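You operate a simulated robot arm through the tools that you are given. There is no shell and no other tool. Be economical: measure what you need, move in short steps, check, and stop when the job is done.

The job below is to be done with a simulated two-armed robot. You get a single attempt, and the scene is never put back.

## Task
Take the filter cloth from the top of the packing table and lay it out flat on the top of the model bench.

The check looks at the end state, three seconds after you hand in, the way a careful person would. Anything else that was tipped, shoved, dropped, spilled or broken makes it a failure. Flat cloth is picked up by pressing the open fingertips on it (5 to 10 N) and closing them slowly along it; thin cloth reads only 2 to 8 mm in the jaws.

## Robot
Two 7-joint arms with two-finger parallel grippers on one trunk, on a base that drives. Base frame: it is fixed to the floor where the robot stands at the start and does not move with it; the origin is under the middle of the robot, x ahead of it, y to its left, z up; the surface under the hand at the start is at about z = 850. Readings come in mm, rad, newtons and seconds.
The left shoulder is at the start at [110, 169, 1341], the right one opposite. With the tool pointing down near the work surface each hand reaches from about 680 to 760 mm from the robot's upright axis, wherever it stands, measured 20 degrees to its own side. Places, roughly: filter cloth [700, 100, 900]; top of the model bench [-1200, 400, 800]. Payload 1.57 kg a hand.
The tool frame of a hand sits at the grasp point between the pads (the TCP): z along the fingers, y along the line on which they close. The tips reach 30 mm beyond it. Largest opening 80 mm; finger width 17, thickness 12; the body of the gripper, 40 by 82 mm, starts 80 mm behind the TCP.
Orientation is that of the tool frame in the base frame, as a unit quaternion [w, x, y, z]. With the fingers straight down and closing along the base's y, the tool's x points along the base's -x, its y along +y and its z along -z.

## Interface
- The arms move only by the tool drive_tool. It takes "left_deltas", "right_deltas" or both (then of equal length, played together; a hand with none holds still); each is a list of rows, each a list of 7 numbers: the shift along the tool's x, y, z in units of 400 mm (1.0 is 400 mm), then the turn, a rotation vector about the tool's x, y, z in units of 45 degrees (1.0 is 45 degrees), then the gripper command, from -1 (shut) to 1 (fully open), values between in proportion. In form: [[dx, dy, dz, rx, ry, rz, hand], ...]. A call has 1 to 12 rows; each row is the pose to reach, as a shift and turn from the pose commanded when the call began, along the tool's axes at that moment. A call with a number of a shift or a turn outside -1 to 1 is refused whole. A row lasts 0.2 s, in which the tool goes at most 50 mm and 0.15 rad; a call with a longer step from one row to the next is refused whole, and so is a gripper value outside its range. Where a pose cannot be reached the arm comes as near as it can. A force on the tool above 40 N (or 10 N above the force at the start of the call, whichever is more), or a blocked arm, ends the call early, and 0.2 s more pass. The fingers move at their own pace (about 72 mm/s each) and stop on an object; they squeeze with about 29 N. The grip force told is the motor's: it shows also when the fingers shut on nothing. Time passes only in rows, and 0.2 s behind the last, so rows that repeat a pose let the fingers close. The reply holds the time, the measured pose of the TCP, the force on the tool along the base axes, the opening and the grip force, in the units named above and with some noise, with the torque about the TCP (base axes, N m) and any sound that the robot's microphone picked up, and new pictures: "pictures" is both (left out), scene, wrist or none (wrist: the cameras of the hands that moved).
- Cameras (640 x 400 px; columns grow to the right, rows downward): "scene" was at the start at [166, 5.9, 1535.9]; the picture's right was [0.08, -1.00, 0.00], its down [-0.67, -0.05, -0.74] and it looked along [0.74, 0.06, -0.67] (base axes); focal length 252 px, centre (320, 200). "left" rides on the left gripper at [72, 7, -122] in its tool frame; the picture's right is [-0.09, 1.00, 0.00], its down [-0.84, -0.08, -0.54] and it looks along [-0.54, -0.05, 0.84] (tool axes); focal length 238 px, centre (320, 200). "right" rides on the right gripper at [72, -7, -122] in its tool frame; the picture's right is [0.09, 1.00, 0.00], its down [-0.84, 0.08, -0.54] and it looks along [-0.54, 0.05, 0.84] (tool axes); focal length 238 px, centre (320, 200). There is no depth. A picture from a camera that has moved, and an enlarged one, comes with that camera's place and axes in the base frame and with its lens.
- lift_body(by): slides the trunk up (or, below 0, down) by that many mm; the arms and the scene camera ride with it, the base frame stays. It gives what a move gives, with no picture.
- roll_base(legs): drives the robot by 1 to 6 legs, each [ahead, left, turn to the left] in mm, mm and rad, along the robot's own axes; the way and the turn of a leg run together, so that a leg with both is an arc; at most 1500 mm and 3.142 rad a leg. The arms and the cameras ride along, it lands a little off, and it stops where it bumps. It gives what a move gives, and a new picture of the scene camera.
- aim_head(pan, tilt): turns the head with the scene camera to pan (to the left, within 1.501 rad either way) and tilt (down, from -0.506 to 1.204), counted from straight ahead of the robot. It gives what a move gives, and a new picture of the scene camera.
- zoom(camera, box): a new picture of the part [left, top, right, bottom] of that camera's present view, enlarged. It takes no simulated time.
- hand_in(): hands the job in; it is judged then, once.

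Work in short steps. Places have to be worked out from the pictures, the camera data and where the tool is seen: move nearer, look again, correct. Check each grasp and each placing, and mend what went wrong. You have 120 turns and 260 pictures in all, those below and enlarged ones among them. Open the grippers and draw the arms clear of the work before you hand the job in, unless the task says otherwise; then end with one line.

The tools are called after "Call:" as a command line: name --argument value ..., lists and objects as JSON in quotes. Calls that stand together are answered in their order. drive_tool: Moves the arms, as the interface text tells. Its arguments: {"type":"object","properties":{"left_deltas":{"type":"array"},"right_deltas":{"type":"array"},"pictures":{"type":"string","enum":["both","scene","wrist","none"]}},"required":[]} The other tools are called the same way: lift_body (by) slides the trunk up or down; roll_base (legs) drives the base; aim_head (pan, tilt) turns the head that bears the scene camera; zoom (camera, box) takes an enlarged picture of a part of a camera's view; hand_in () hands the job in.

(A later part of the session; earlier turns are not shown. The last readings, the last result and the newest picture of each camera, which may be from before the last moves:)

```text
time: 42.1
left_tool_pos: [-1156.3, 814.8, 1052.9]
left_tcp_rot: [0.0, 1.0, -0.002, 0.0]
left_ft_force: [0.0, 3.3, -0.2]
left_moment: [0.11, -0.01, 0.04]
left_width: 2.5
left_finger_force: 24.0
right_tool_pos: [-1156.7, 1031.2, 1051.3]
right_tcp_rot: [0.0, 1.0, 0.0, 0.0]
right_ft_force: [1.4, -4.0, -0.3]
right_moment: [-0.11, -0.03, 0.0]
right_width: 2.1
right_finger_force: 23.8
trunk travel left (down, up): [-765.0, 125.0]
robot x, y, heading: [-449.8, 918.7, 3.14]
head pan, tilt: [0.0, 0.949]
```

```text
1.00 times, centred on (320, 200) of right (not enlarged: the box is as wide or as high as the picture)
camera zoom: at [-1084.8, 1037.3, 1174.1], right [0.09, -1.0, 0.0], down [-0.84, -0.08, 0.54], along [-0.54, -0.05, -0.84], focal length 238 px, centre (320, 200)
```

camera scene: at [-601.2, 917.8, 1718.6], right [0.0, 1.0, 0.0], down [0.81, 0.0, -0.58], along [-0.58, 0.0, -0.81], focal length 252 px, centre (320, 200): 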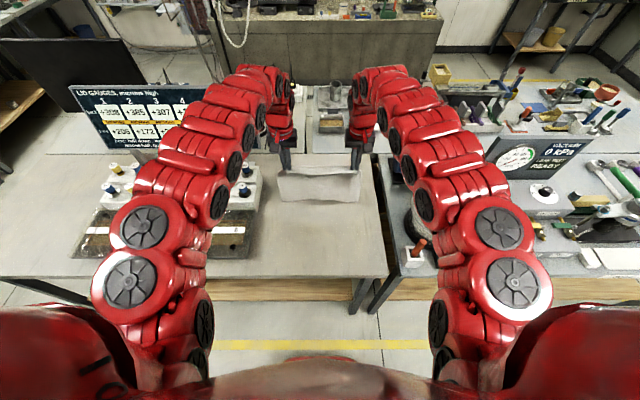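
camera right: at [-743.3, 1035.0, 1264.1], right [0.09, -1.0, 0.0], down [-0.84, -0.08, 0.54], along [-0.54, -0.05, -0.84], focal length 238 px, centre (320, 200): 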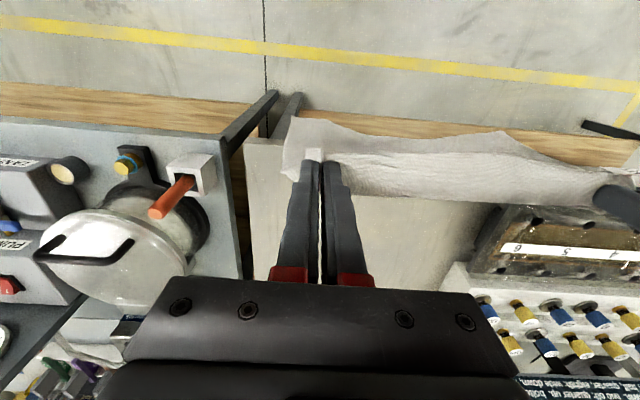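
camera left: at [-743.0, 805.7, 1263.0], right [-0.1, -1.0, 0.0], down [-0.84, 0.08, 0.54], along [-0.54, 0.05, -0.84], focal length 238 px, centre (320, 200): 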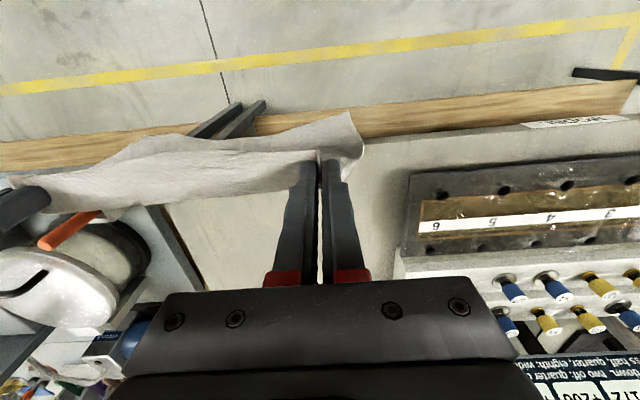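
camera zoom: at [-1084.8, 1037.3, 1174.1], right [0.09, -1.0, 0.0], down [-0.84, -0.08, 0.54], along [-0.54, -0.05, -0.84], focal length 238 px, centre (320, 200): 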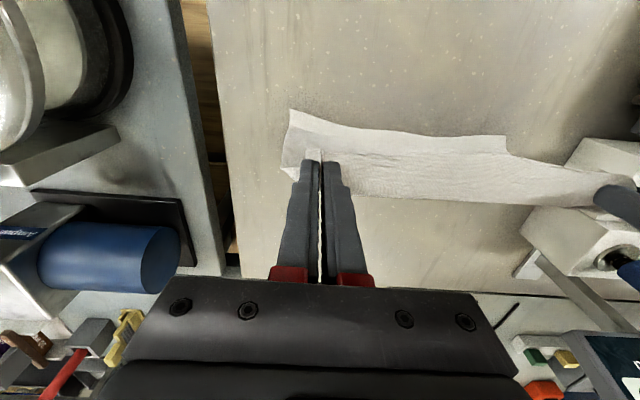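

The lower edge is at about z≈850, roughly 50 mm above the bench. I'll move in 30 mm more, then lower until the edge touches.

Call:
roll_base --legs '[[30, 0, 0]]'

Call:
lift_body --by -60

Call:
zoom --camera "scene" --box '[220, 100, 460, 300]'

Call:
zoom --camera "right" --box '[0, 0, 640, 400]'

```text
time: 42.9
left_tool_pos: [-1182.2, 814.7, 1055.4]
left_tcp_rot: [-0.001, 1.0, -0.002, -0.003]
left_ft_force: [0.8, 2.7, 0.4]
left_moment: [0.12, 0.01, 0.02]
left_width: 2.6
left_finger_force: 24.3
right_tool_pos: [-1183.5, 1030.6, 1054.3]
right_tcp_rot: [0.0, 1.0, -0.001, -0.002]
right_ft_force: [1.8, -2.9, 0.1]
right_moment: [-0.1, 0.01, 0.07]
right_width: 2.1
right_finger_force: 23.9
trunk travel left (down, up): [-765.0, 125.0]
robot x, y, heading: [-477.7, 918.9, 3.143]
head pan, tilt: [0.0, 0.949]
camera scene: at [-623.7, 917.8, 1629.6], right [0.0, 1.0, 0.0], down [0.81, 0.0, -0.58], along [-0.58, 0.0, -0.81], focal length 252 px, centre (320, 200)
```

scene: 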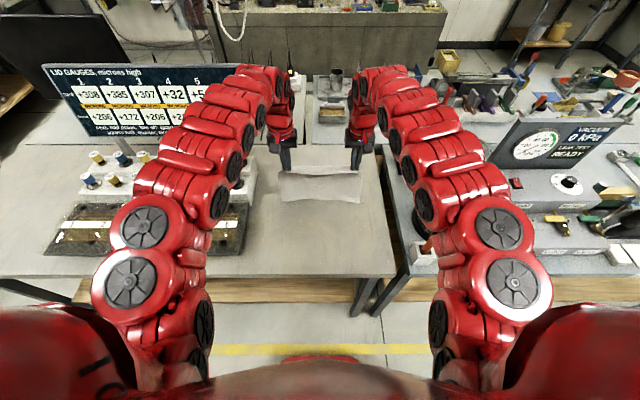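

```text
time: 43.9
left_tool_pos: [-1184.6, 814.6, 992.8]
left_tcp_rot: [0.0, 1.0, -0.001, -0.001]
left_ft_force: [-0.1, 2.9, -0.1]
left_moment: [0.1, 0.01, 0.01]
left_width: 2.5
left_finger_force: 24.1
right_tool_pos: [-1184.8, 1030.8, 991.1]
right_tcp_rot: [-0.001, 1.0, -0.001, 0.0]
right_ft_force: [0.5, -2.8, -0.6]
right_moment: [-0.1, 0.0, 0.06]
right_width: 2.1
right_finger_force: 23.9
trunk travel left (down, up): [-705.0, 185.0]
robot x, y, heading: [-478.1, 918.1, 3.139]
head pan, tilt: [0.0, 0.949]
```

```text
2.00 times, centred on (340, 200) of scene
camera zoom: at [-628.2, 917.9, 1569.0], right [0.0, 1.0, 0.0], down [0.81, 0.0, -0.58], along [-0.58, 0.0, -0.81], focal length 505 px, centre (280, 200)
```

zoom: 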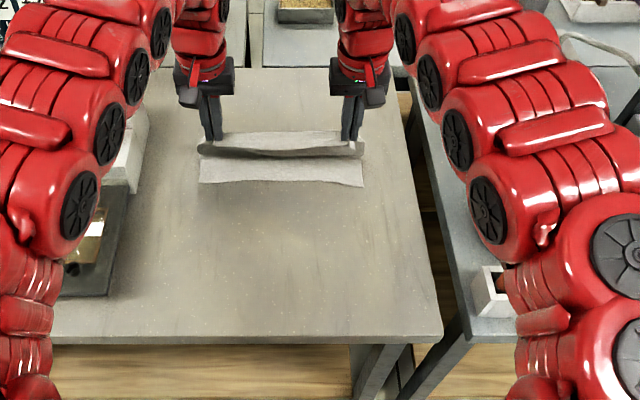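

```text
1.00 times, centred on (320, 200) of right (not enlarged: the box is as wide or as high as the picture)
camera zoom: at [-1113.5, 1037.2, 1114.6], right [0.09, -1.0, 0.0], down [-0.84, -0.08, 0.54], along [-0.54, -0.05, -0.84], focal length 238 px, centre (320, 200)
```

zoom: 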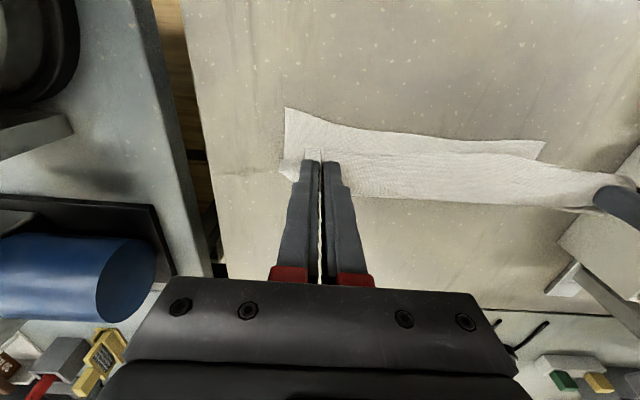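

The edge is touching at x≈-1206, slightly beyond the hands, so pulling back should lay the cloth out. I'll back 70 mm and check the drape.

Call:
roll_base --legs '[[-70, 0, 0]]'

Call:
zoom --camera "scene" --box '[220, 100, 460, 300]'

Call:
zoom --camera "right" --box '[0, 0, 640, 400]'

```text
time: 44.9
left_tool_pos: [-1116.1, 814.3, 992.8]
left_tcp_rot: [0.0, 1.0, -0.003, 0.0]
left_ft_force: [-0.5, 3.7, -0.5]
left_moment: [0.11, 0.01, 0.07]
left_width: 2.8
left_finger_force: 23.7
right_tool_pos: [-1115.3, 1031.8, 991.2]
right_tcp_rot: [0.0, 1.0, -0.002, 0.0]
right_ft_force: [-0.1, -2.9, -0.1]
right_moment: [-0.12, 0.01, 0.05]
right_width: 1.9
right_finger_force: 23.6
trunk travel left (down, up): [-705.0, 185.0]
robot x, y, heading: [-410.8, 918.0, 3.142]
head pan, tilt: [0.0, 0.949]
camera scene: at [-559.6, 917.9, 1568.7], right [0.0, 1.0, 0.0], down [0.81, 0.0, -0.58], along [-0.58, 0.0, -0.81], focal length 252 px, centre (320, 200)
```

scene: 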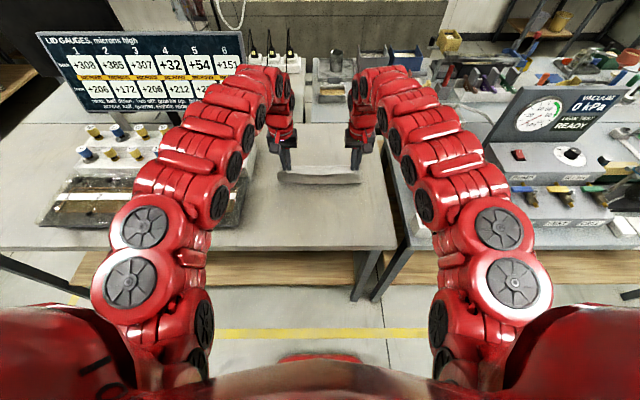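

```text
2.00 times, centred on (340, 200) of scene
camera zoom: at [-559.6, 917.9, 1568.7], right [0.0, 1.0, 0.0], down [0.81, 0.0, -0.58], along [-0.58, 0.0, -0.81], focal length 505 px, centre (280, 200)
```

zoom: 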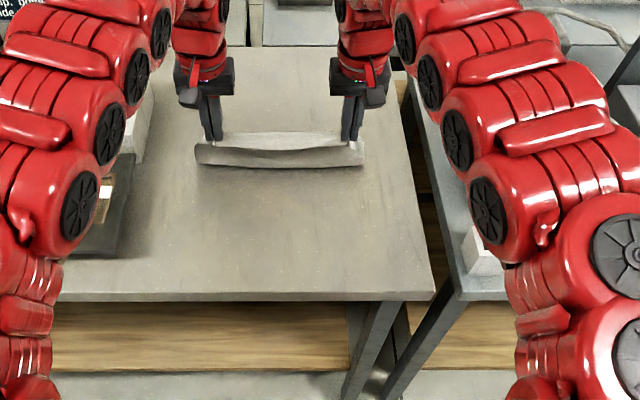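

```text
1.00 times, centred on (320, 200) of right (not enlarged: the box is as wide or as high as the picture)
camera zoom: at [-1044.2, 1037.7, 1113.7], right [0.09, -1.0, 0.0], down [-0.84, -0.07, 0.54], along [-0.54, -0.05, -0.84], focal length 238 px, centre (320, 200)
```

zoom: 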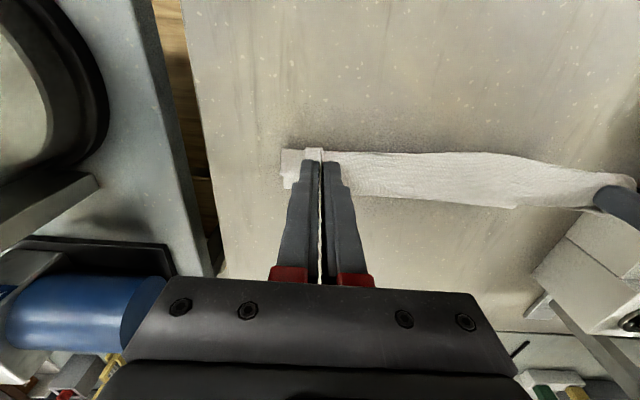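

The tail now trails away beyond the hands as intended. I'll continue lowering and backing in small steps.

Call:
lift_body --by -35

Call:
roll_base --legs '[[-40, 0, 0]]'

Call:
lift_body --by -30

Call:
roll_base --legs '[[-25, 0, 0]]'

Call:
zoom --camera "scene" --box '[220, 100, 460, 300]'

Call:
zoom --camera "right" --box '[0, 0, 640, 400]'

```text
time: 45.7
left_tool_pos: [-1116.1, 814.8, 956.5]
left_tcp_rot: [0.0, 1.0, -0.001, 0.0]
left_ft_force: [0.1, 1.7, -0.8]
left_moment: [0.08, 0.02, 0.01]
left_width: 2.4
left_finger_force: 23.7
right_tool_pos: [-1116.0, 1030.9, 956.6]
right_tcp_rot: [0.0, 1.0, -0.002, 0.001]
right_ft_force: [-0.2, -2.8, 0.0]
right_moment: [-0.1, -0.01, 0.08]
right_width: 2.0
right_finger_force: 23.7
trunk travel left (down, up): [-670.0, 220.0]
robot x, y, heading: [-408.8, 916.0, 3.142]
head pan, tilt: [0.0, 0.949]
```

```text
time: 46.6
left_tool_pos: [-1078.9, 814.7, 955.8]
left_tcp_rot: [0.0, 1.0, -0.002, 0.0]
left_ft_force: [-0.3, 2.7, -0.4]
left_moment: [0.1, 0.02, 0.03]
left_width: 2.8
left_finger_force: 23.4
right_tool_pos: [-1077.6, 1030.5, 954.1]
right_tcp_rot: [-0.001, 1.0, -0.002, 0.001]
right_ft_force: [-0.2, -3.9, -0.6]
right_moment: [-0.11, -0.05, 0.06]
right_width: 1.9
right_finger_force: 23.3
trunk travel left (down, up): [-670.0, 220.0]
robot x, y, heading: [-365.7, 919.7, 3.134]
head pan, tilt: [0.0, 0.949]
camera scene: at [-522.4, 917.7, 1533.5], right [0.0, 1.0, 0.0], down [0.81, 0.0, -0.58], along [-0.58, 0.0, -0.81], focal length 252 px, centre (320, 200)
```

scene: 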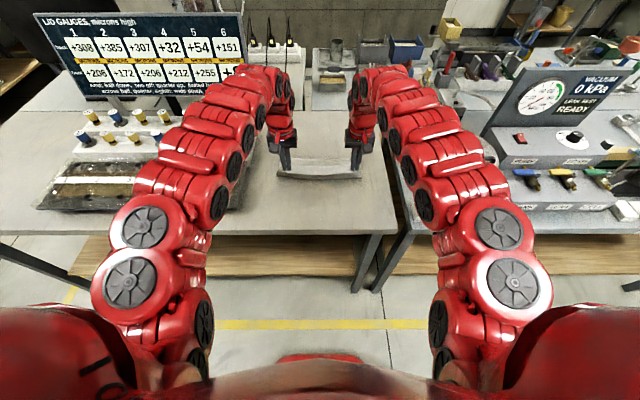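

```text
time: 47.4
left_tool_pos: [-1075.6, 815.7, 928.8]
left_tcp_rot: [0.0, 1.0, -0.002, -0.001]
left_ft_force: [-0.1, 2.1, 0.6]
left_moment: [0.06, 0.03, 0.05]
left_width: 2.3
left_finger_force: 23.7
right_tool_pos: [-1075.7, 1031.9, 925.9]
right_tcp_rot: [0.0, 1.0, -0.001, 0.0]
right_ft_force: [0.4, -2.9, -0.5]
right_moment: [-0.05, 0.03, 0.03]
right_width: 2.2
right_finger_force: 24.1
trunk travel left (down, up): [-640.0, 250.0]
robot x, y, heading: [-368.9, 915.3, 3.139]
head pan, tilt: [0.0, 0.949]
```

```text
time: 48.2
left_tool_pos: [-1053.9, 814.7, 924.6]
left_tcp_rot: [0.0, 1.0, -0.002, 0.001]
left_ft_force: [-0.6, 3.2, -0.2]
left_moment: [0.08, -0.02, 0.0]
left_width: 2.6
left_finger_force: 23.8
right_tool_pos: [-1054.1, 1031.2, 925.4]
right_tcp_rot: [0.0, 1.0, -0.002, 0.002]
right_ft_force: [-0.4, -4.4, -0.5]
right_moment: [-0.11, -0.01, 0.07]
right_width: 2.0
right_finger_force: 23.5
trunk travel left (down, up): [-640.0, 250.0]
robot x, y, heading: [-345.8, 919.3, 3.14]
head pan, tilt: [0.0, 0.949]
camera scene: at [-498.9, 917.7, 1503.4], right [0.0, 1.0, 0.0], down [0.81, 0.0, -0.58], along [-0.58, 0.0, -0.81], focal length 252 px, centre (320, 200)
```

scene: 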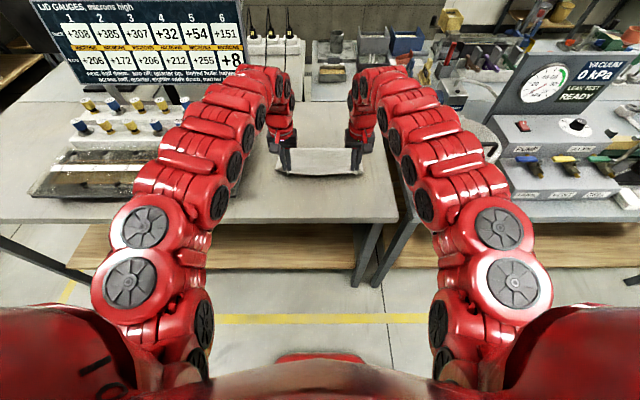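

```text
2.00 times, centred on (340, 200) of scene
camera zoom: at [-498.9, 917.7, 1503.4], right [0.0, 1.0, 0.0], down [0.81, 0.0, -0.58], along [-0.58, 0.0, -0.81], focal length 505 px, centre (280, 200)
```

zoom: 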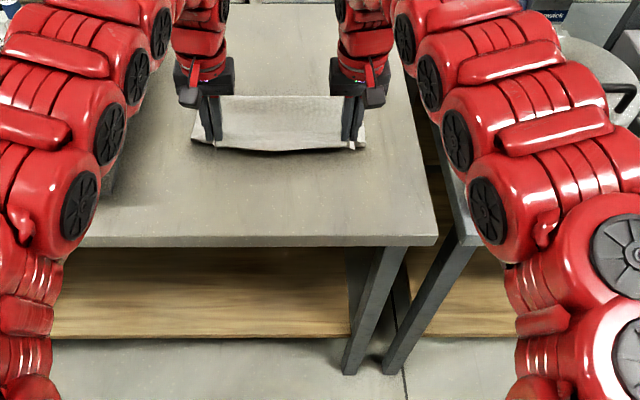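

```text
1.00 times, centred on (320, 200) of right (not enlarged: the box is as wide or as high as the picture)
camera zoom: at [-982.7, 1037.6, 1047.5], right [0.09, -1.0, 0.0], down [-0.84, -0.07, 0.54], along [-0.54, -0.05, -0.84], focal length 238 px, centre (320, 200)
```

zoom: 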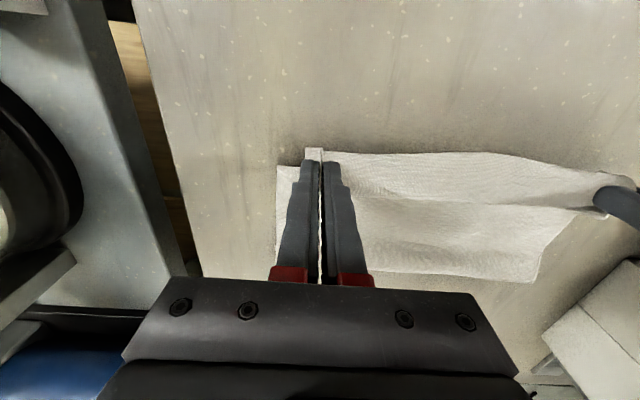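

The cloth is laying out well, with its far edge at x≈-1250. I'll lower more, with a slight pull back.

Call:
lift_body --by -40

Call:
roll_base --legs '[[-15, 0, 0]]'

Call:
lift_body --by -30

Call:
zoom --camera "right" --box '[0, 0, 640, 400]'

Call:
zoom --camera "left" --box '[0, 0, 640, 400]'

```text
time: 49.0
left_tool_pos: [-1052.8, 815.5, 886.9]
left_tcp_rot: [0.0, 1.0, -0.003, -0.001]
left_ft_force: [0.0, 3.1, 0.3]
left_moment: [0.09, 0.03, 0.06]
left_width: 2.6
left_finger_force: 24.0
right_tool_pos: [-1052.6, 1031.1, 885.7]
right_tcp_rot: [0.0, 1.0, -0.001, 0.0]
right_ft_force: [1.1, -2.6, 0.5]
right_moment: [-0.08, 0.0, 0.01]
right_width: 2.0
right_finger_force: 23.8
trunk travel left (down, up): [-600.0, 290.0]
robot x, y, heading: [-346.4, 915.2, 3.136]
head pan, tilt: [0.0, 0.949]
```

```text
time: 49.8
left_tool_pos: [-1038.4, 814.6, 887.0]
left_tcp_rot: [0.0, 1.0, -0.002, 0.0]
left_ft_force: [0.2, 1.1, 0.3]
left_moment: [0.08, 0.01, 0.0]
left_width: 2.6
left_finger_force: 23.6
right_tool_pos: [-1038.6, 1031.2, 887.4]
right_tcp_rot: [0.0, 1.0, -0.002, 0.0]
right_ft_force: [0.3, -1.5, 0.7]
right_moment: [-0.09, 0.0, 0.05]
right_width: 2.0
right_finger_force: 23.7
trunk travel left (down, up): [-600.0, 290.0]
robot x, y, heading: [-328.7, 921.8, 3.14]
head pan, tilt: [0.0, 0.949]
camera scene: at [-481.9, 917.6, 1463.7], right [0.0, 1.0, 0.0], down [0.81, 0.0, -0.58], along [-0.58, 0.0, -0.81], focal length 252 px, centre (320, 200)
```

scene: 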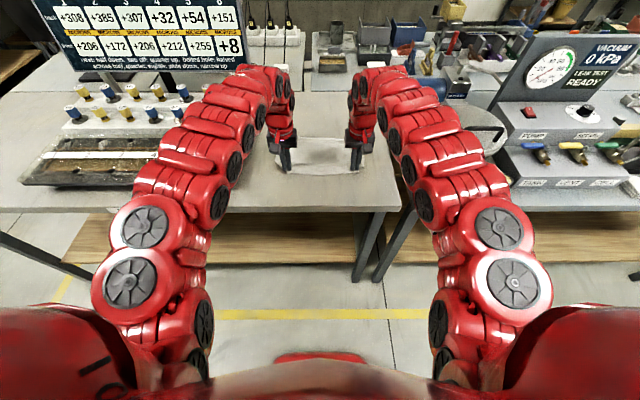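

```text
time: 50.2
left_tool_pos: [-1039.9, 815.9, 882.3]
left_tcp_rot: [-0.001, 1.0, -0.002, -0.007]
left_ft_force: [3.0, 2.3, 14.7]
left_moment: [0.02, -0.25, 0.03]
left_width: 2.4
left_finger_force: 24.0
right_tool_pos: [-1039.7, 1029.0, 881.1]
right_tcp_rot: [0.001, 1.0, 0.0, -0.007]
right_ft_force: [5.2, -1.5, 16.9]
right_moment: [-0.06, 0.0, 0.03]
right_width: 2.1
right_finger_force: 23.3
trunk travel left (down, up): [-589.0, 301.0]
robot x, y, heading: [-327.2, 916.7, 3.138]
head pan, tilt: [0.0, 0.949]
stopped: the force on the tool passed its limit at 48 N (the readings are from after the stop); the commanded pose is now the measured one
```

```text
1.00 times, centred on (320, 200) of right (not enlarged: the box is as wide or as high as the picture)
camera zoom: at [-966.1, 1036.8, 1004.1], right [0.09, -1.0, 0.0], down [-0.83, -0.07, 0.55], along [-0.55, -0.05, -0.83], focal length 238 px, centre (320, 200)
```

zoom: 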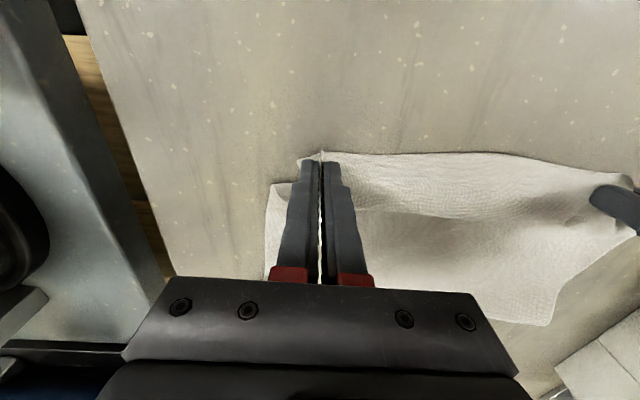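

```text
1.00 times, centred on (320, 200) of left (not enlarged: the box is as wide or as high as the picture)
camera zoom: at [-966.1, 808.5, 1003.0], right [-0.1, -1.0, 0.0], down [-0.83, 0.08, 0.55], along [-0.55, 0.05, -0.83], focal length 238 px, centre (320, 200)
```

zoom: 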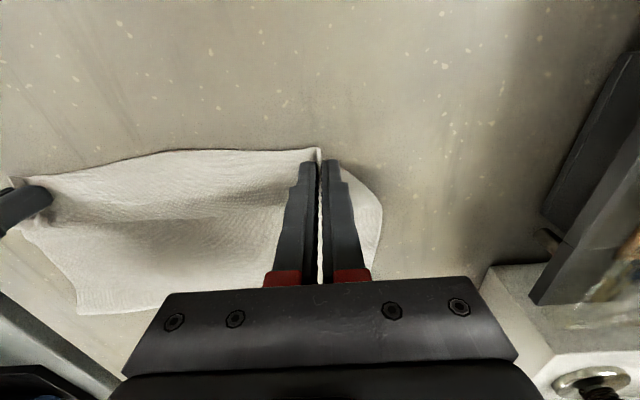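

Surface is at z≈850, so the tips are down and touching. There's still a wave of about 25 mm of slack. I'll lift a few mm and pull back 30 mm to straighten it.

Call:
lift_body --by 5

Call:
roll_base --legs '[[-30, 0, 0]]'

Call:
zoom --camera "right" --box '[0, 0, 640, 400]'

Call:
zoom --camera "left" --box '[0, 0, 640, 400]'

```text
time: 50.8
left_tool_pos: [-1041.5, 815.2, 885.0]
left_tcp_rot: [-0.002, 1.0, -0.002, -0.004]
left_ft_force: [-0.1, 2.2, -0.2]
left_moment: [0.06, 0.0, 0.0]
left_width: 2.6
left_finger_force: 24.1
right_tool_pos: [-1040.4, 1031.9, 883.6]
right_tcp_rot: [0.001, 1.0, -0.001, -0.004]
right_ft_force: [-0.2, -2.9, -0.8]
right_moment: [-0.07, 0.02, 0.03]
right_width: 1.7
right_finger_force: 23.9
trunk travel left (down, up): [-594.0, 296.0]
robot x, y, heading: [-331.9, 913.6, 3.14]
head pan, tilt: [0.0, 0.949]
```

```text
time: 51.6
left_tool_pos: [-1009.8, 814.4, 885.4]
left_tcp_rot: [0.0, 1.0, -0.002, -0.003]
left_ft_force: [0.4, 2.2, 0.0]
left_moment: [0.09, 0.01, 0.0]
left_width: 2.5
left_finger_force: 23.9
right_tool_pos: [-1009.7, 1030.5, 884.0]
right_tcp_rot: [0.0, 1.0, -0.001, -0.004]
right_ft_force: [0.9, -3.4, 0.0]
right_moment: [-0.05, 0.0, 0.05]
right_width: 2.2
right_finger_force: 23.9
trunk travel left (down, up): [-594.0, 296.0]
robot x, y, heading: [-299.1, 918.0, 3.138]
head pan, tilt: [0.0, 0.949]
camera scene: at [-450.6, 917.3, 1458.0], right [0.0, 1.0, 0.0], down [0.81, 0.0, -0.58], along [-0.58, 0.0, -0.81], focal length 252 px, centre (320, 200)
```

scene: 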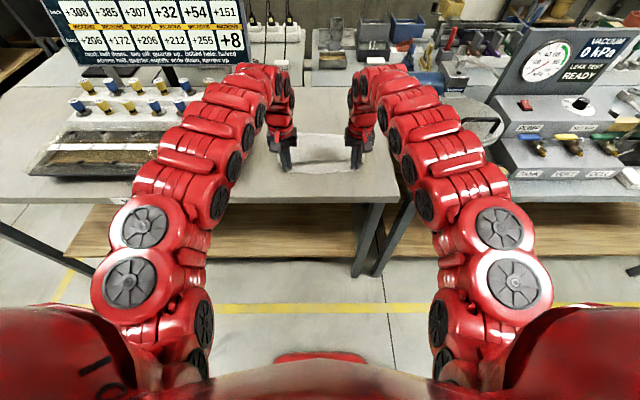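

```text
1.00 times, centred on (320, 200) of right (not enlarged: the box is as wide or as high as the picture)
camera zoom: at [-937.0, 1036.8, 1006.7], right [0.09, -1.0, 0.0], down [-0.83, -0.07, 0.55], along [-0.55, -0.05, -0.84], focal length 238 px, centre (320, 200)
```

zoom: 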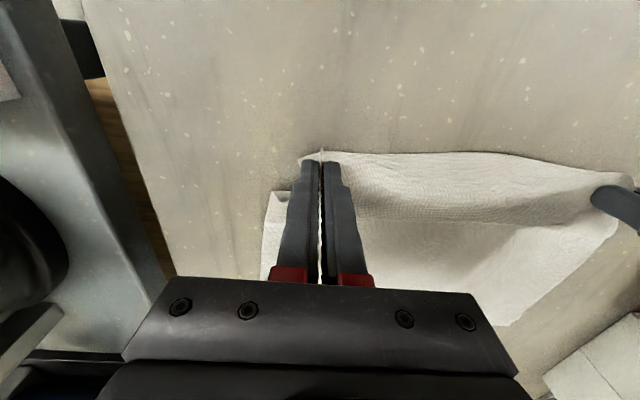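

```text
1.00 times, centred on (320, 200) of left (not enlarged: the box is as wide or as high as the picture)
camera zoom: at [-937.0, 808.1, 1005.6], right [-0.1, -1.0, 0.0], down [-0.83, 0.08, 0.55], along [-0.55, 0.05, -0.84], focal length 238 px, centre (320, 200)
```

zoom: 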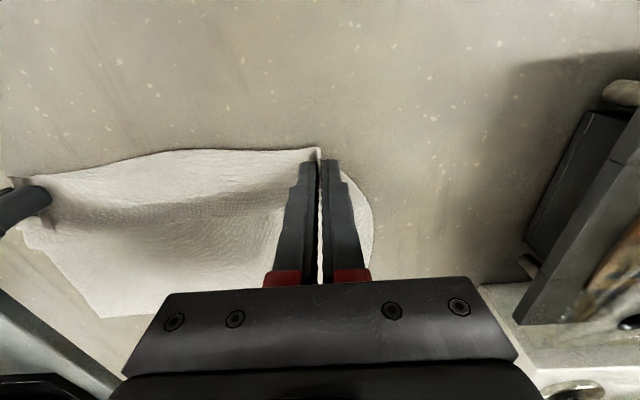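

The whole cloth slides with the hands now, so the remaining wave is just from the pinches. I'll open the jaws gradually to 40 mm with the tips just off the surface and see how it relaxes.

Call:
drive_tool --left_deltas '[[0, 0, 0.003, 0, 0, 0, -0.8], [0, 0, 0.003, 0, 0, 0, -0.6], [0, 0, 0.003, 0, 0, 0, -0.4], [0, 0, 0.003, 0, 0, 0, -0.2], [0, 0, 0.003, 0, 0, 0, 0], [0, 0, -0.02, 0, 0, 0, 0], [0, 0, -0.06, 0, 0, 0, 0], [0, 0, -0.15, 0, 0, 0, 0], [0, 0, -0.25, 0, 0, 0, 0]]' --right_deltas '[[0, 0, 0.003, 0, 0, 0, -0.8], [0, 0, 0.003, 0, 0, 0, -0.6], [0, 0, 0.003, 0, 0, 0, -0.4], [0, 0, 0.003, 0, 0, 0, -0.2], [0, 0, 0.003, 0, 0, 0, 0], [0, 0, -0.02, 0, 0, 0, 0], [0, 0, -0.06, 0, 0, 0, 0], [0, 0, -0.15, 0, 0, 0, 0], [0, 0, -0.25, 0, 0, 0, 0]]'

```text
time: 53.6
left_tool_pos: [-1009.2, 813.8, 984.5]
left_tcp_rot: [-0.001, 1.0, -0.002, -0.004]
left_ft_force: [-0.3, 0.4, 0.3]
left_moment: [0.0, -0.01, -0.03]
left_width: 40.1
left_finger_force: 0.0
right_tool_pos: [-1011.0, 1028.8, 985.2]
right_tcp_rot: [0.0, 1.0, -0.002, -0.005]
right_ft_force: [0.7, 0.6, -0.2]
right_moment: [0.01, -0.01, -0.02]
right_width: 39.9
right_finger_force: 0.0
trunk travel left (down, up): [-594.0, 296.0]
robot x, y, heading: [-305.8, 919.3, 3.137]
head pan, tilt: [0.0, 0.949]
camera scene: at [-451.1, 917.2, 1458.0], right [0.0, 1.0, 0.0], down [0.81, 0.0, -0.58], along [-0.58, 0.0, -0.81], focal length 252 px, centre (320, 200)
camera right: at [-938.2, 1035.6, 1107.4], right [0.09, -1.0, 0.0], down [-0.83, -0.07, 0.55], along [-0.55, -0.05, -0.84], focal length 238 px, centre (320, 200)
camera left: at [-935.9, 808.7, 1105.4], right [-0.1, -1.0, 0.0], down [-0.83, 0.08, 0.55], along [-0.55, 0.05, -0.84], focal length 238 px, centre (320, 200)
```

scene: 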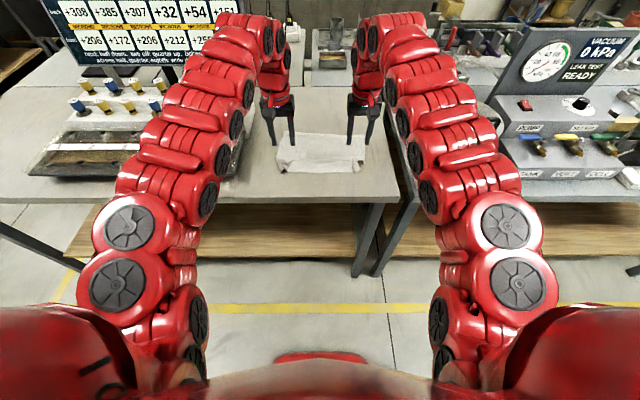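
right: 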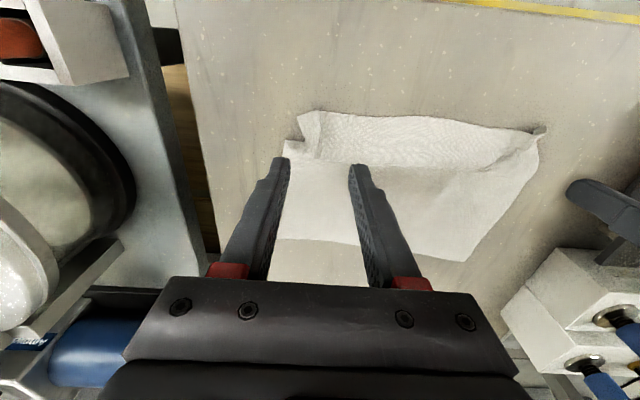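
left: 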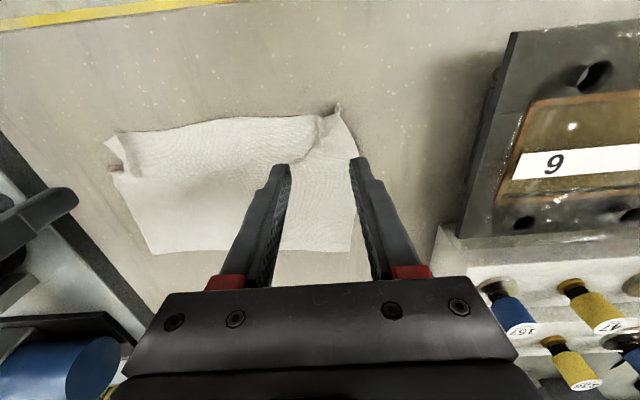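

The cloth is released with pinch creases at the near corners. I'll raise the hands and zoom in on it.

Call:
drive_tool --left_deltas '[[0, 0, -0.1, 0, 0, 0, 0], [0, 0, -0.2, 0, 0, 0, 0], [0, 0, -0.3, 0, 0, 0, 0]]' --right_deltas '[[0, 0, -0.1, 0, 0, 0, 0], [0, 0, -0.2, 0, 0, 0, 0], [0, 0, -0.3, 0, 0, 0, 0]]' --pictures "none"

Call:
zoom --camera "scene" --box '[250, 110, 390, 197]'

Call:
zoom --camera "right" --box '[220, 60, 540, 260]'

Call:
zoom --camera "left" --box '[100, 60, 420, 260]'

```text
time: 54.4
left_tool_pos: [-1008.7, 814.8, 1054.6]
left_tcp_rot: [0.0, 1.0, -0.003, -0.004]
left_ft_force: [0.0, 0.5, 0.4]
left_moment: [-0.03, -0.02, 0.04]
left_width: 40.2
left_finger_force: 0.0
left hand out of reach, approached as far as the arm can: row 2, 3
right_tool_pos: [-1009.6, 1030.6, 1056.1]
right_tcp_rot: [0.001, 1.0, -0.001, -0.003]
right_ft_force: [0.2, 0.3, -0.7]
right_moment: [0.05, 0.03, 0.03]
right_width: 40.0
right_finger_force: 0.0
right hand out of reach, approached as far as the arm can: row 2, 3
trunk travel left (down, up): [-594.0, 296.0]
robot x, y, heading: [-299.3, 911.8, 3.141]
head pan, tilt: [0.0, 0.949]
```

```text
4.57 times, centred on (320, 154) of scene
camera zoom: at [-452.8, 917.8, 1457.7], right [0.0, 1.0, 0.0], down [0.81, 0.0, -0.58], along [-0.58, 0.0, -0.81], focal length 1154 px, centre (320, 413)
```

zoom: 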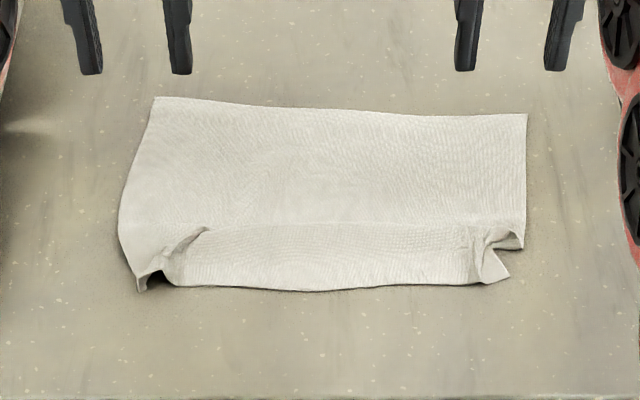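

```text
2.00 times, centred on (380, 160) of right
camera zoom: at [-935.7, 1036.9, 1179.0], right [0.09, -1.0, 0.0], down [-0.83, -0.07, 0.55], along [-0.55, -0.05, -0.84], focal length 477 px, centre (200, 280)
```

zoom: 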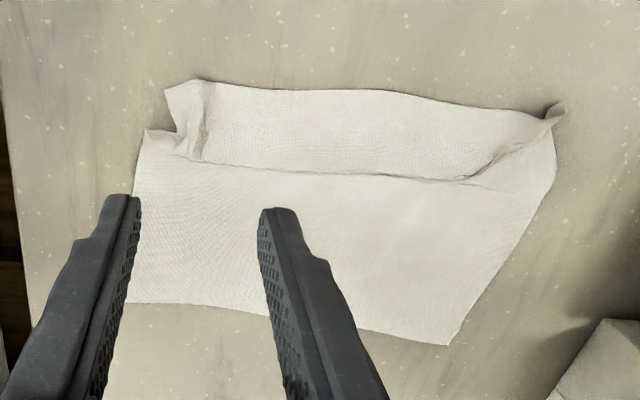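

```text
2.00 times, centred on (260, 160) of left
camera zoom: at [-934.8, 807.9, 1176.2], right [-0.1, -1.0, 0.0], down [-0.83, 0.08, 0.55], along [-0.55, 0.05, -0.84], focal length 477 px, centre (440, 280)
```

zoom: 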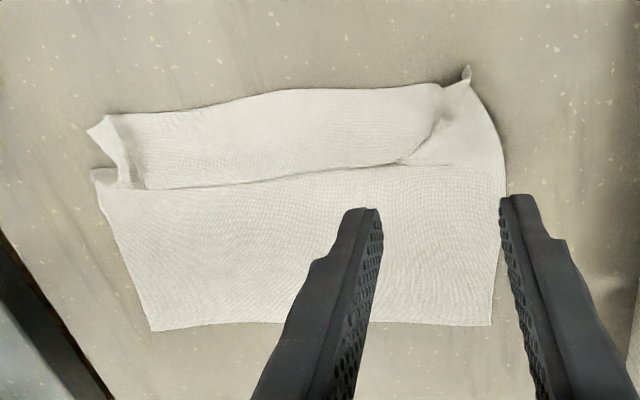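

There's a tuck across at x≈-1057 (about 27 mm of length) plus corner creases. I'll press the far part with one hand and drag the near strip out with the other. First I'll move in and test the reach in the air, with closed fingers.

Call:
roll_base --legs '[[45, 0, 0]]'

Call:
lift_body --by 50

Call:
drive_tool --left_deltas '[[0.05, 0, 0.1, 0, 0, 0, -0.5], [0.1, -0.03, 0.2, 0, 0, 0, -1], [0.15, -0.06, 0.3, 0, 0, 0, -1], [0.2, -0.09, 0.4, 0, 0, 0, -1], [0.2, -0.09, 0.46, 0, 0, 0, -1], [0.2, -0.09, 0.46, 0, 0, 0, -1]]' --right_deltas '[[0, 0.03, 0.1, 0, 0, 0, -0.5], [0, 0.06, 0.2, 0, 0, 0, -1], [-0.04, 0.09, 0.3, 0, 0, 0, -1], [-0.08, 0.11, 0.4, 0, 0, 0, -1], [-0.1, 0.11, 0.46, 0, 0, 0, -1], [-0.1, 0.11, 0.46, 0, 0, 0, -1]]'

```text
time: 55.3
left_tool_pos: [-1051.4, 813.7, 1057.0]
left_tcp_rot: [-0.001, 1.0, -0.002, -0.004]
left_ft_force: [0.2, 0.1, 0.0]
left_moment: [-0.01, 0.0, -0.01]
left_width: 40.0
left_finger_force: 0.0
right_tool_pos: [-1053.3, 1030.8, 1056.6]
right_tcp_rot: [0.001, 1.0, -0.001, -0.005]
right_ft_force: [1.0, -0.3, -0.2]
right_moment: [-0.02, 0.0, 0.01]
right_width: 39.8
right_finger_force: 0.1
trunk travel left (down, up): [-594.0, 296.0]
robot x, y, heading: [-345.6, 919.1, 3.138]
head pan, tilt: [0.0, 0.949]
camera scene: at [-495.9, 917.5, 1458.0], right [0.0, 1.0, 0.0], down [0.81, 0.0, -0.58], along [-0.58, 0.0, -0.81], focal length 252 px, centre (320, 200)
```

scene: 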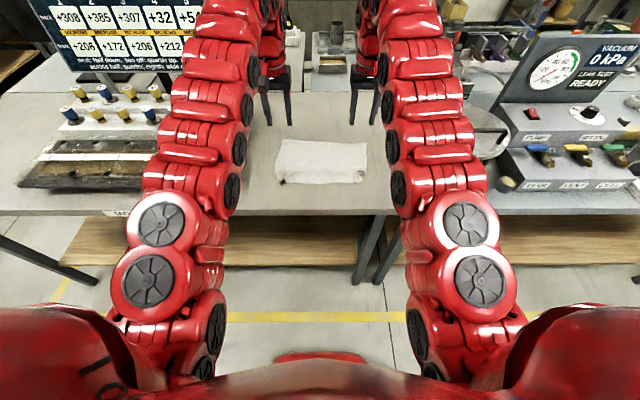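

```text
time: 56.2
left_tool_pos: [-1051.8, 814.6, 1105.9]
left_tcp_rot: [-0.001, 1.0, -0.001, -0.004]
left_ft_force: [0.7, -0.6, 0.1]
left_moment: [0.04, 0.02, 0.01]
left_width: 39.9
left_finger_force: 0.0
right_tool_pos: [-1052.5, 1031.1, 1106.9]
right_tcp_rot: [0.001, 1.0, -0.001, -0.004]
right_ft_force: [1.3, 0.3, -0.1]
right_moment: [-0.01, -0.03, -0.05]
right_width: 39.6
right_finger_force: 0.2
trunk travel left (down, up): [-644.0, 246.0]
robot x, y, heading: [-343.6, 918.9, 3.137]
head pan, tilt: [0.0, 0.949]
```

```text
time: 57.6
left_tool_pos: [-981.2, 856.0, 920.0]
left_tcp_rot: [-0.001, 1.0, -0.001, -0.006]
left_ft_force: [0.7, 0.0, 0.4]
left_moment: [-0.06, 0.0, 0.02]
left_width: 0.2
left_finger_force: 22.1
left hand out of reach, approached as far as the arm can: row 4, 5, 6
right_tool_pos: [-1067.7, 991.5, 927.7]
right_tcp_rot: [0.001, 1.0, -0.001, -0.004]
right_ft_force: [0.7, -0.1, 0.6]
right_moment: [-0.01, -0.02, -0.01]
right_width: 0.2
right_finger_force: 21.3
right hand out of reach, approached as far as the arm can: row 4, 5, 6
trunk travel left (down, up): [-644.0, 246.0]
robot x, y, heading: [-345.8, 918.3, 3.136]
head pan, tilt: [0.0, 0.949]
camera scene: at [-495.7, 917.3, 1508.0], right [0.0, 1.0, 0.0], down [0.81, 0.0, -0.58], along [-0.58, 0.0, -0.81], focal length 252 px, centre (320, 200)
camera right: at [-994.7, 997.9, 1050.9], right [0.09, -1.0, 0.0], down [-0.83, -0.08, 0.55], along [-0.55, -0.05, -0.84], focal length 238 px, centre (320, 200)
camera left: at [-907.8, 848.9, 1041.2], right [-0.09, -1.0, 0.0], down [-0.83, 0.08, 0.55], along [-0.55, 0.05, -0.83], focal length 238 px, centre (320, 200)
```

scene: 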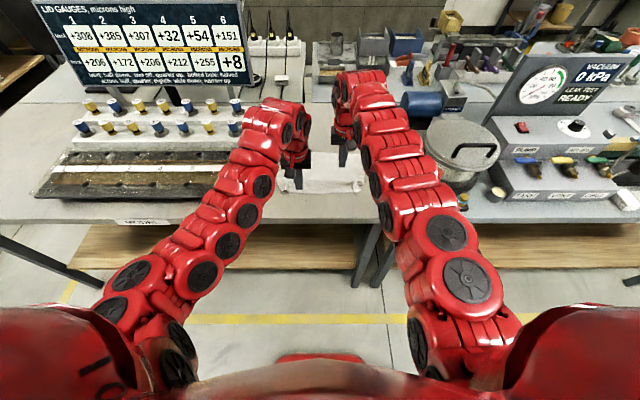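
right: 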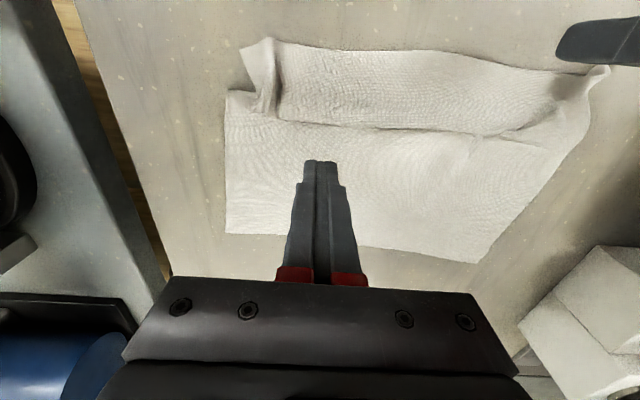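
left: 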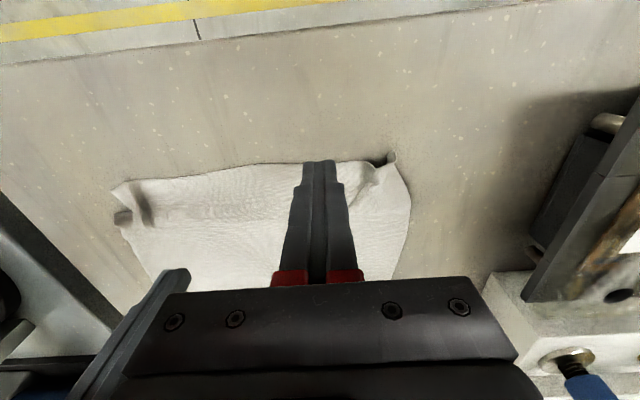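

Reach spans roughly 635–722 mm ahead. I'll move in 20 mm more, then set the right hand behind the tuck and the left over the near strip, both just above the cloth.

Call:
roll_base --legs '[[20, 0, 0]]'

Call:
drive_tool --left_deltas '[[-0.07, 0, 0, 0, 0, 0, -1], [-0.07, 0, 0.04, 0, 0, 0, -1], [-0.07, 0, 0.075, 0, 0, 0, -1], [-0.07, 0, 0.075, 0, 0, 0, -1]]' --right_deltas '[[0, 0, 0, 0, 0, 0, -1], [0, 0, 0.04, 0, 0, 0, -1], [0, 0, 0.075, 0, 0, 0, -1], [0, 0, 0.075, 0, 0, 0, -1]]' --pictures "wrist"

```text
time: 58.4
left_tool_pos: [-1000.4, 856.4, 921.1]
left_tcp_rot: [-0.001, 1.0, -0.002, -0.006]
left_ft_force: [-0.3, 0.2, 0.2]
left_moment: [0.0, 0.0, -0.07]
left_width: 0.2
left_finger_force: 22.1
right_tool_pos: [-1086.4, 992.6, 930.0]
right_tcp_rot: [0.001, 1.0, 0.0, -0.004]
right_ft_force: [-0.1, 0.6, 0.2]
right_moment: [-0.01, 0.02, 0.02]
right_width: 0.1
right_finger_force: 21.9
trunk travel left (down, up): [-644.0, 246.0]
robot x, y, heading: [-365.3, 918.0, 3.142]
head pan, tilt: [0.0, 0.949]
camera scene: at [-514.0, 917.7, 1508.2], right [0.0, 1.0, 0.0], down [0.81, 0.0, -0.58], along [-0.58, 0.0, -0.81], focal length 252 px, centre (320, 200)
```

scene: 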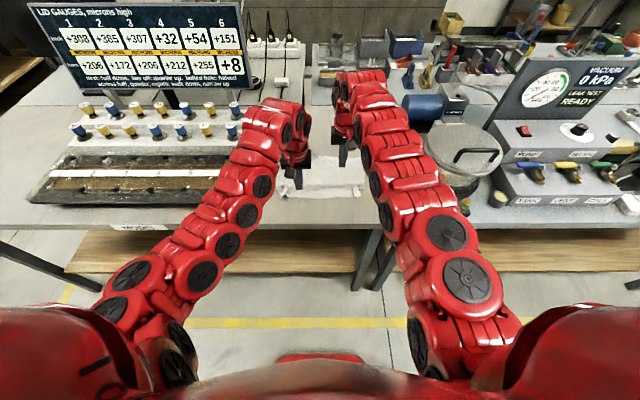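

```text
time: 59.4
left_tool_pos: [-1027.5, 856.4, 891.4]
left_tcp_rot: [0.0, 1.0, -0.002, -0.005]
left_ft_force: [-0.4, 0.3, -0.4]
left_moment: [0.01, -0.02, -0.01]
left_width: 0.0
left_finger_force: 21.4
right_tool_pos: [-1086.1, 992.1, 899.8]
right_tcp_rot: [0.0, 1.0, -0.001, -0.005]
right_ft_force: [0.1, 0.3, 0.3]
right_moment: [0.03, 0.03, 0.0]
right_width: 0.1
right_finger_force: 21.4
trunk travel left (down, up): [-644.0, 246.0]
robot x, y, heading: [-367.3, 917.7, 3.141]
head pan, tilt: [0.0, 0.949]
camera right: at [-1013.5, 998.4, 1021.3], right [0.09, -1.0, 0.0], down [-0.83, -0.08, 0.55], along [-0.55, -0.05, -0.84], focal length 238 px, centre (320, 200)
camera left: at [-954.4, 849.0, 1011.6], right [-0.1, -1.0, 0.0], down [-0.83, 0.08, 0.55], along [-0.55, 0.05, -0.84], focal length 238 px, centre (320, 200)
```

right: 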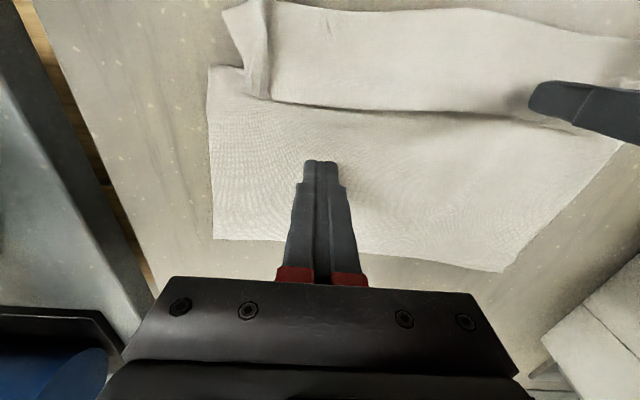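
left: 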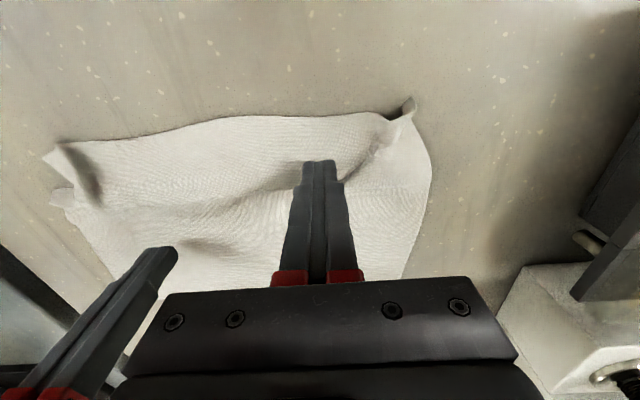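

I'll now lower both to light contact.

Call:
drive_tool --left_deltas '[[0, 0, 0.012, 0, 0, 0, -1], [0, 0, 0.0215, 0, 0, 0, -1], [0, 0, 0.0215, 0, 0, 0, -1]]' --right_deltas '[[0, 0, 0.025, 0, 0, 0, -1], [0, 0, 0.045, 0, 0, 0, -1], [0, 0, 0.045, 0, 0, 0, -1]]' --pictures "none"

```text
time: 60.2
left_tool_pos: [-1027.8, 855.8, 881.5]
left_tcp_rot: [-0.002, 1.0, -0.002, -0.004]
left_ft_force: [0.2, -0.3, 0.5]
left_moment: [-0.01, 0.01, 0.0]
left_width: 0.1
left_finger_force: 21.0
right_tool_pos: [-1084.5, 991.4, 880.5]
right_tcp_rot: [0.001, 1.0, -0.001, -0.005]
right_ft_force: [-1.1, -0.1, 3.0]
right_moment: [-0.01, 0.0, 0.0]
right_width: 0.1
right_finger_force: 21.6
right hand out of reach, approached as far as the arm can: row 2
trunk travel left (down, up): [-644.0, 246.0]
robot x, y, heading: [-365.5, 919.8, 3.139]
head pan, tilt: [0.0, 0.949]
```

Right has 3 N and the left nothing yet. I'll press a little more on both.

Call:
drive_tool --left_deltas '[[0, 0, 0.0055, 0, 0, 0, -1], [0, 0, 0.0055, 0, 0, 0, -1]]' --right_deltas '[[0, 0, 0.003, 0, 0, 0, -1], [0, 0, 0.003, 0, 0, 0, -1]]' --pictures "none"

```text
time: 60.8
left_tool_pos: [-1027.7, 856.1, 880.9]
left_tcp_rot: [-0.001, 1.0, -0.002, -0.005]
left_ft_force: [-0.4, -1.6, 14.6]
left_moment: [-0.03, 0.0, -0.02]
left_width: 0.0
left_finger_force: 21.5
right_tool_pos: [-1082.8, 992.4, 882.6]
right_tcp_rot: [0.001, 1.0, -0.001, -0.005]
right_ft_force: [0.4, -0.1, -0.8]
right_moment: [0.04, 0.01, -0.01]
right_width: 0.2
right_finger_force: 21.0
trunk travel left (down, up): [-644.0, 246.0]
robot x, y, heading: [-365.7, 916.7, 3.139]
head pan, tilt: [0.0, 0.949]
```

I'll ease the left to about 8 N and press the right again.

Call:
drive_tool --left_deltas '[[0, 0, -0.0015, 0, 0, 0, -1], [0, 0, -0.0015, 0, 0, 0, -1]]' --right_deltas '[[0.005, 0, 0.007, 0, 0, 0, -1], [0.005, 0, 0.007, 0, 0, 0, -1]]' --pictures "none"

```text
time: 61.4
left_tool_pos: [-1025.2, 856.9, 882.4]
left_tcp_rot: [0.0, 1.0, -0.002, -0.005]
left_ft_force: [0.4, 0.1, -0.5]
left_moment: [0.03, 0.01, 0.02]
left_width: 0.0
left_finger_force: 21.7
right_tool_pos: [-1083.4, 991.4, 880.9]
right_tcp_rot: [0.001, 1.0, -0.003, -0.008]
right_ft_force: [-0.4, 3.2, 29.1]
right_moment: [0.07, -0.12, 0.0]
right_width: 0.0
right_finger_force: 21.4
trunk travel left (down, up): [-644.0, 246.0]
robot x, y, heading: [-367.5, 918.1, 3.138]
head pan, tilt: [0.0, 0.949]
```

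The right now holds firmly. The left will press lightly and drag the near strip 26 mm toward the robot.

Call:
drive_tool --left_deltas '[[0, 0, 0.0035, 0, 0, 0, -1], [0, 0, 0.0035, 0, 0, 0, -1], [0.01, 0, 0.0035, 0, 0, 0, -1], [0.02, 0, 0.0035, 0, 0, 0, -1], [0.03, 0, 0.0035, 0, 0, 0, -1], [0.04, 0, 0.0035, 0, 0, 0, -1], [0.05, 0, 0.0035, 0, 0, 0, -1], [0.06, 0, 0.0035, 0, 0, 0, -1], [0.065, 0, 0.0035, 0, 0, 0, -1], [0.065, 0, 0.0035, 0, 0, 0, -1]]' --right_deltas '[[0, 0, -0.001, 0, 0, 0, -1], [0, 0, -0.001, 0, 0, 0, -1], [0, 0, -0.001, 0, 0, 0, -1], [0, 0, -0.001, 0, 0, 0, -1], [0, 0, -0.001, 0, 0, 0, -1], [0, 0, -0.001, 0, 0, 0, -1], [0, 0, -0.001, 0, 0, 0, -1], [0, 0, -0.001, 0, 0, 0, -1], [0, 0, -0.001, 0, 0, 0, -1], [0, 0, -0.001, 0, 0, 0, -1]]'

```text
time: 62.8
left_tool_pos: [-1012.0, 858.1, 881.3]
left_tcp_rot: [-0.001, 1.0, -0.001, -0.008]
left_ft_force: [0.6, 0.8, 9.0]
left_moment: [-0.02, -0.06, 0.0]
left_width: 0.0
left_finger_force: 21.3
right_tool_pos: [-1084.5, 992.3, 880.4]
right_tcp_rot: [0.001, 1.0, -0.001, -0.008]
right_ft_force: [1.3, -0.3, 15.3]
right_moment: [-0.02, -0.12, 0.02]
right_width: 0.0
right_finger_force: 21.7
trunk travel left (down, up): [-644.0, 246.0]
robot x, y, heading: [-362.6, 918.5, 3.142]
head pan, tilt: [0.0, 0.949]
stopped in row 7 (right hand): the force on the tool passed its limit at 41 N (the readings are from after the stop); the commanded pose is now the measured one
camera scene: at [-512.0, 917.6, 1507.9], right [0.0, 1.0, 0.0], down [0.81, 0.0, -0.58], along [-0.58, 0.0, -0.81], focal length 252 px, centre (320, 200)
camera right: at [-1010.5, 998.4, 1003.1], right [0.09, -1.0, 0.0], down [-0.83, -0.07, 0.56], along [-0.55, -0.05, -0.83], focal length 238 px, centre (320, 200)
camera left: at [-938.0, 849.6, 1001.6], right [-0.1, -1.0, 0.0], down [-0.83, 0.08, 0.56], along [-0.55, 0.05, -0.83], focal length 238 px, centre (320, 200)
```

scene: 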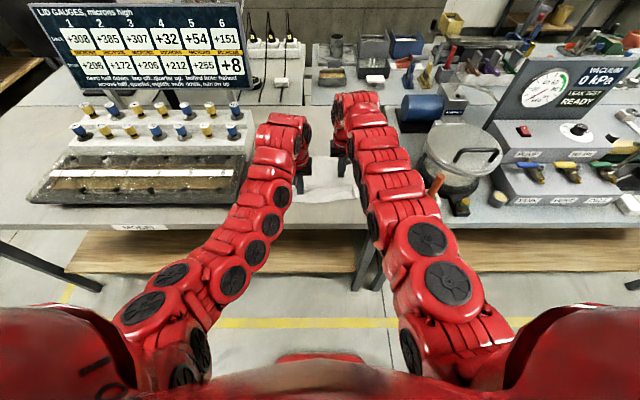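
right: 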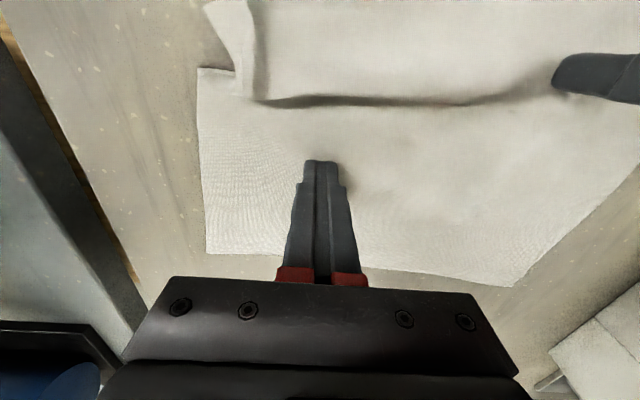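
left: 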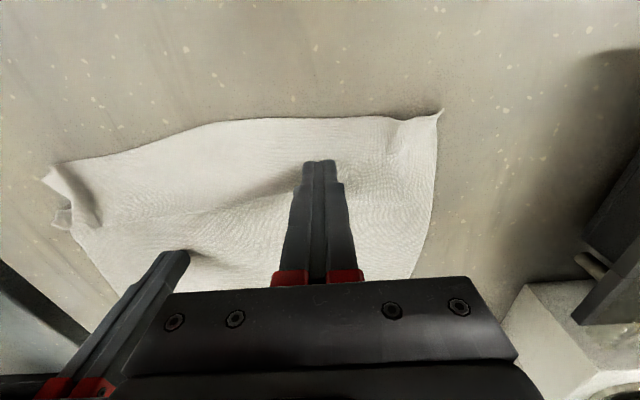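

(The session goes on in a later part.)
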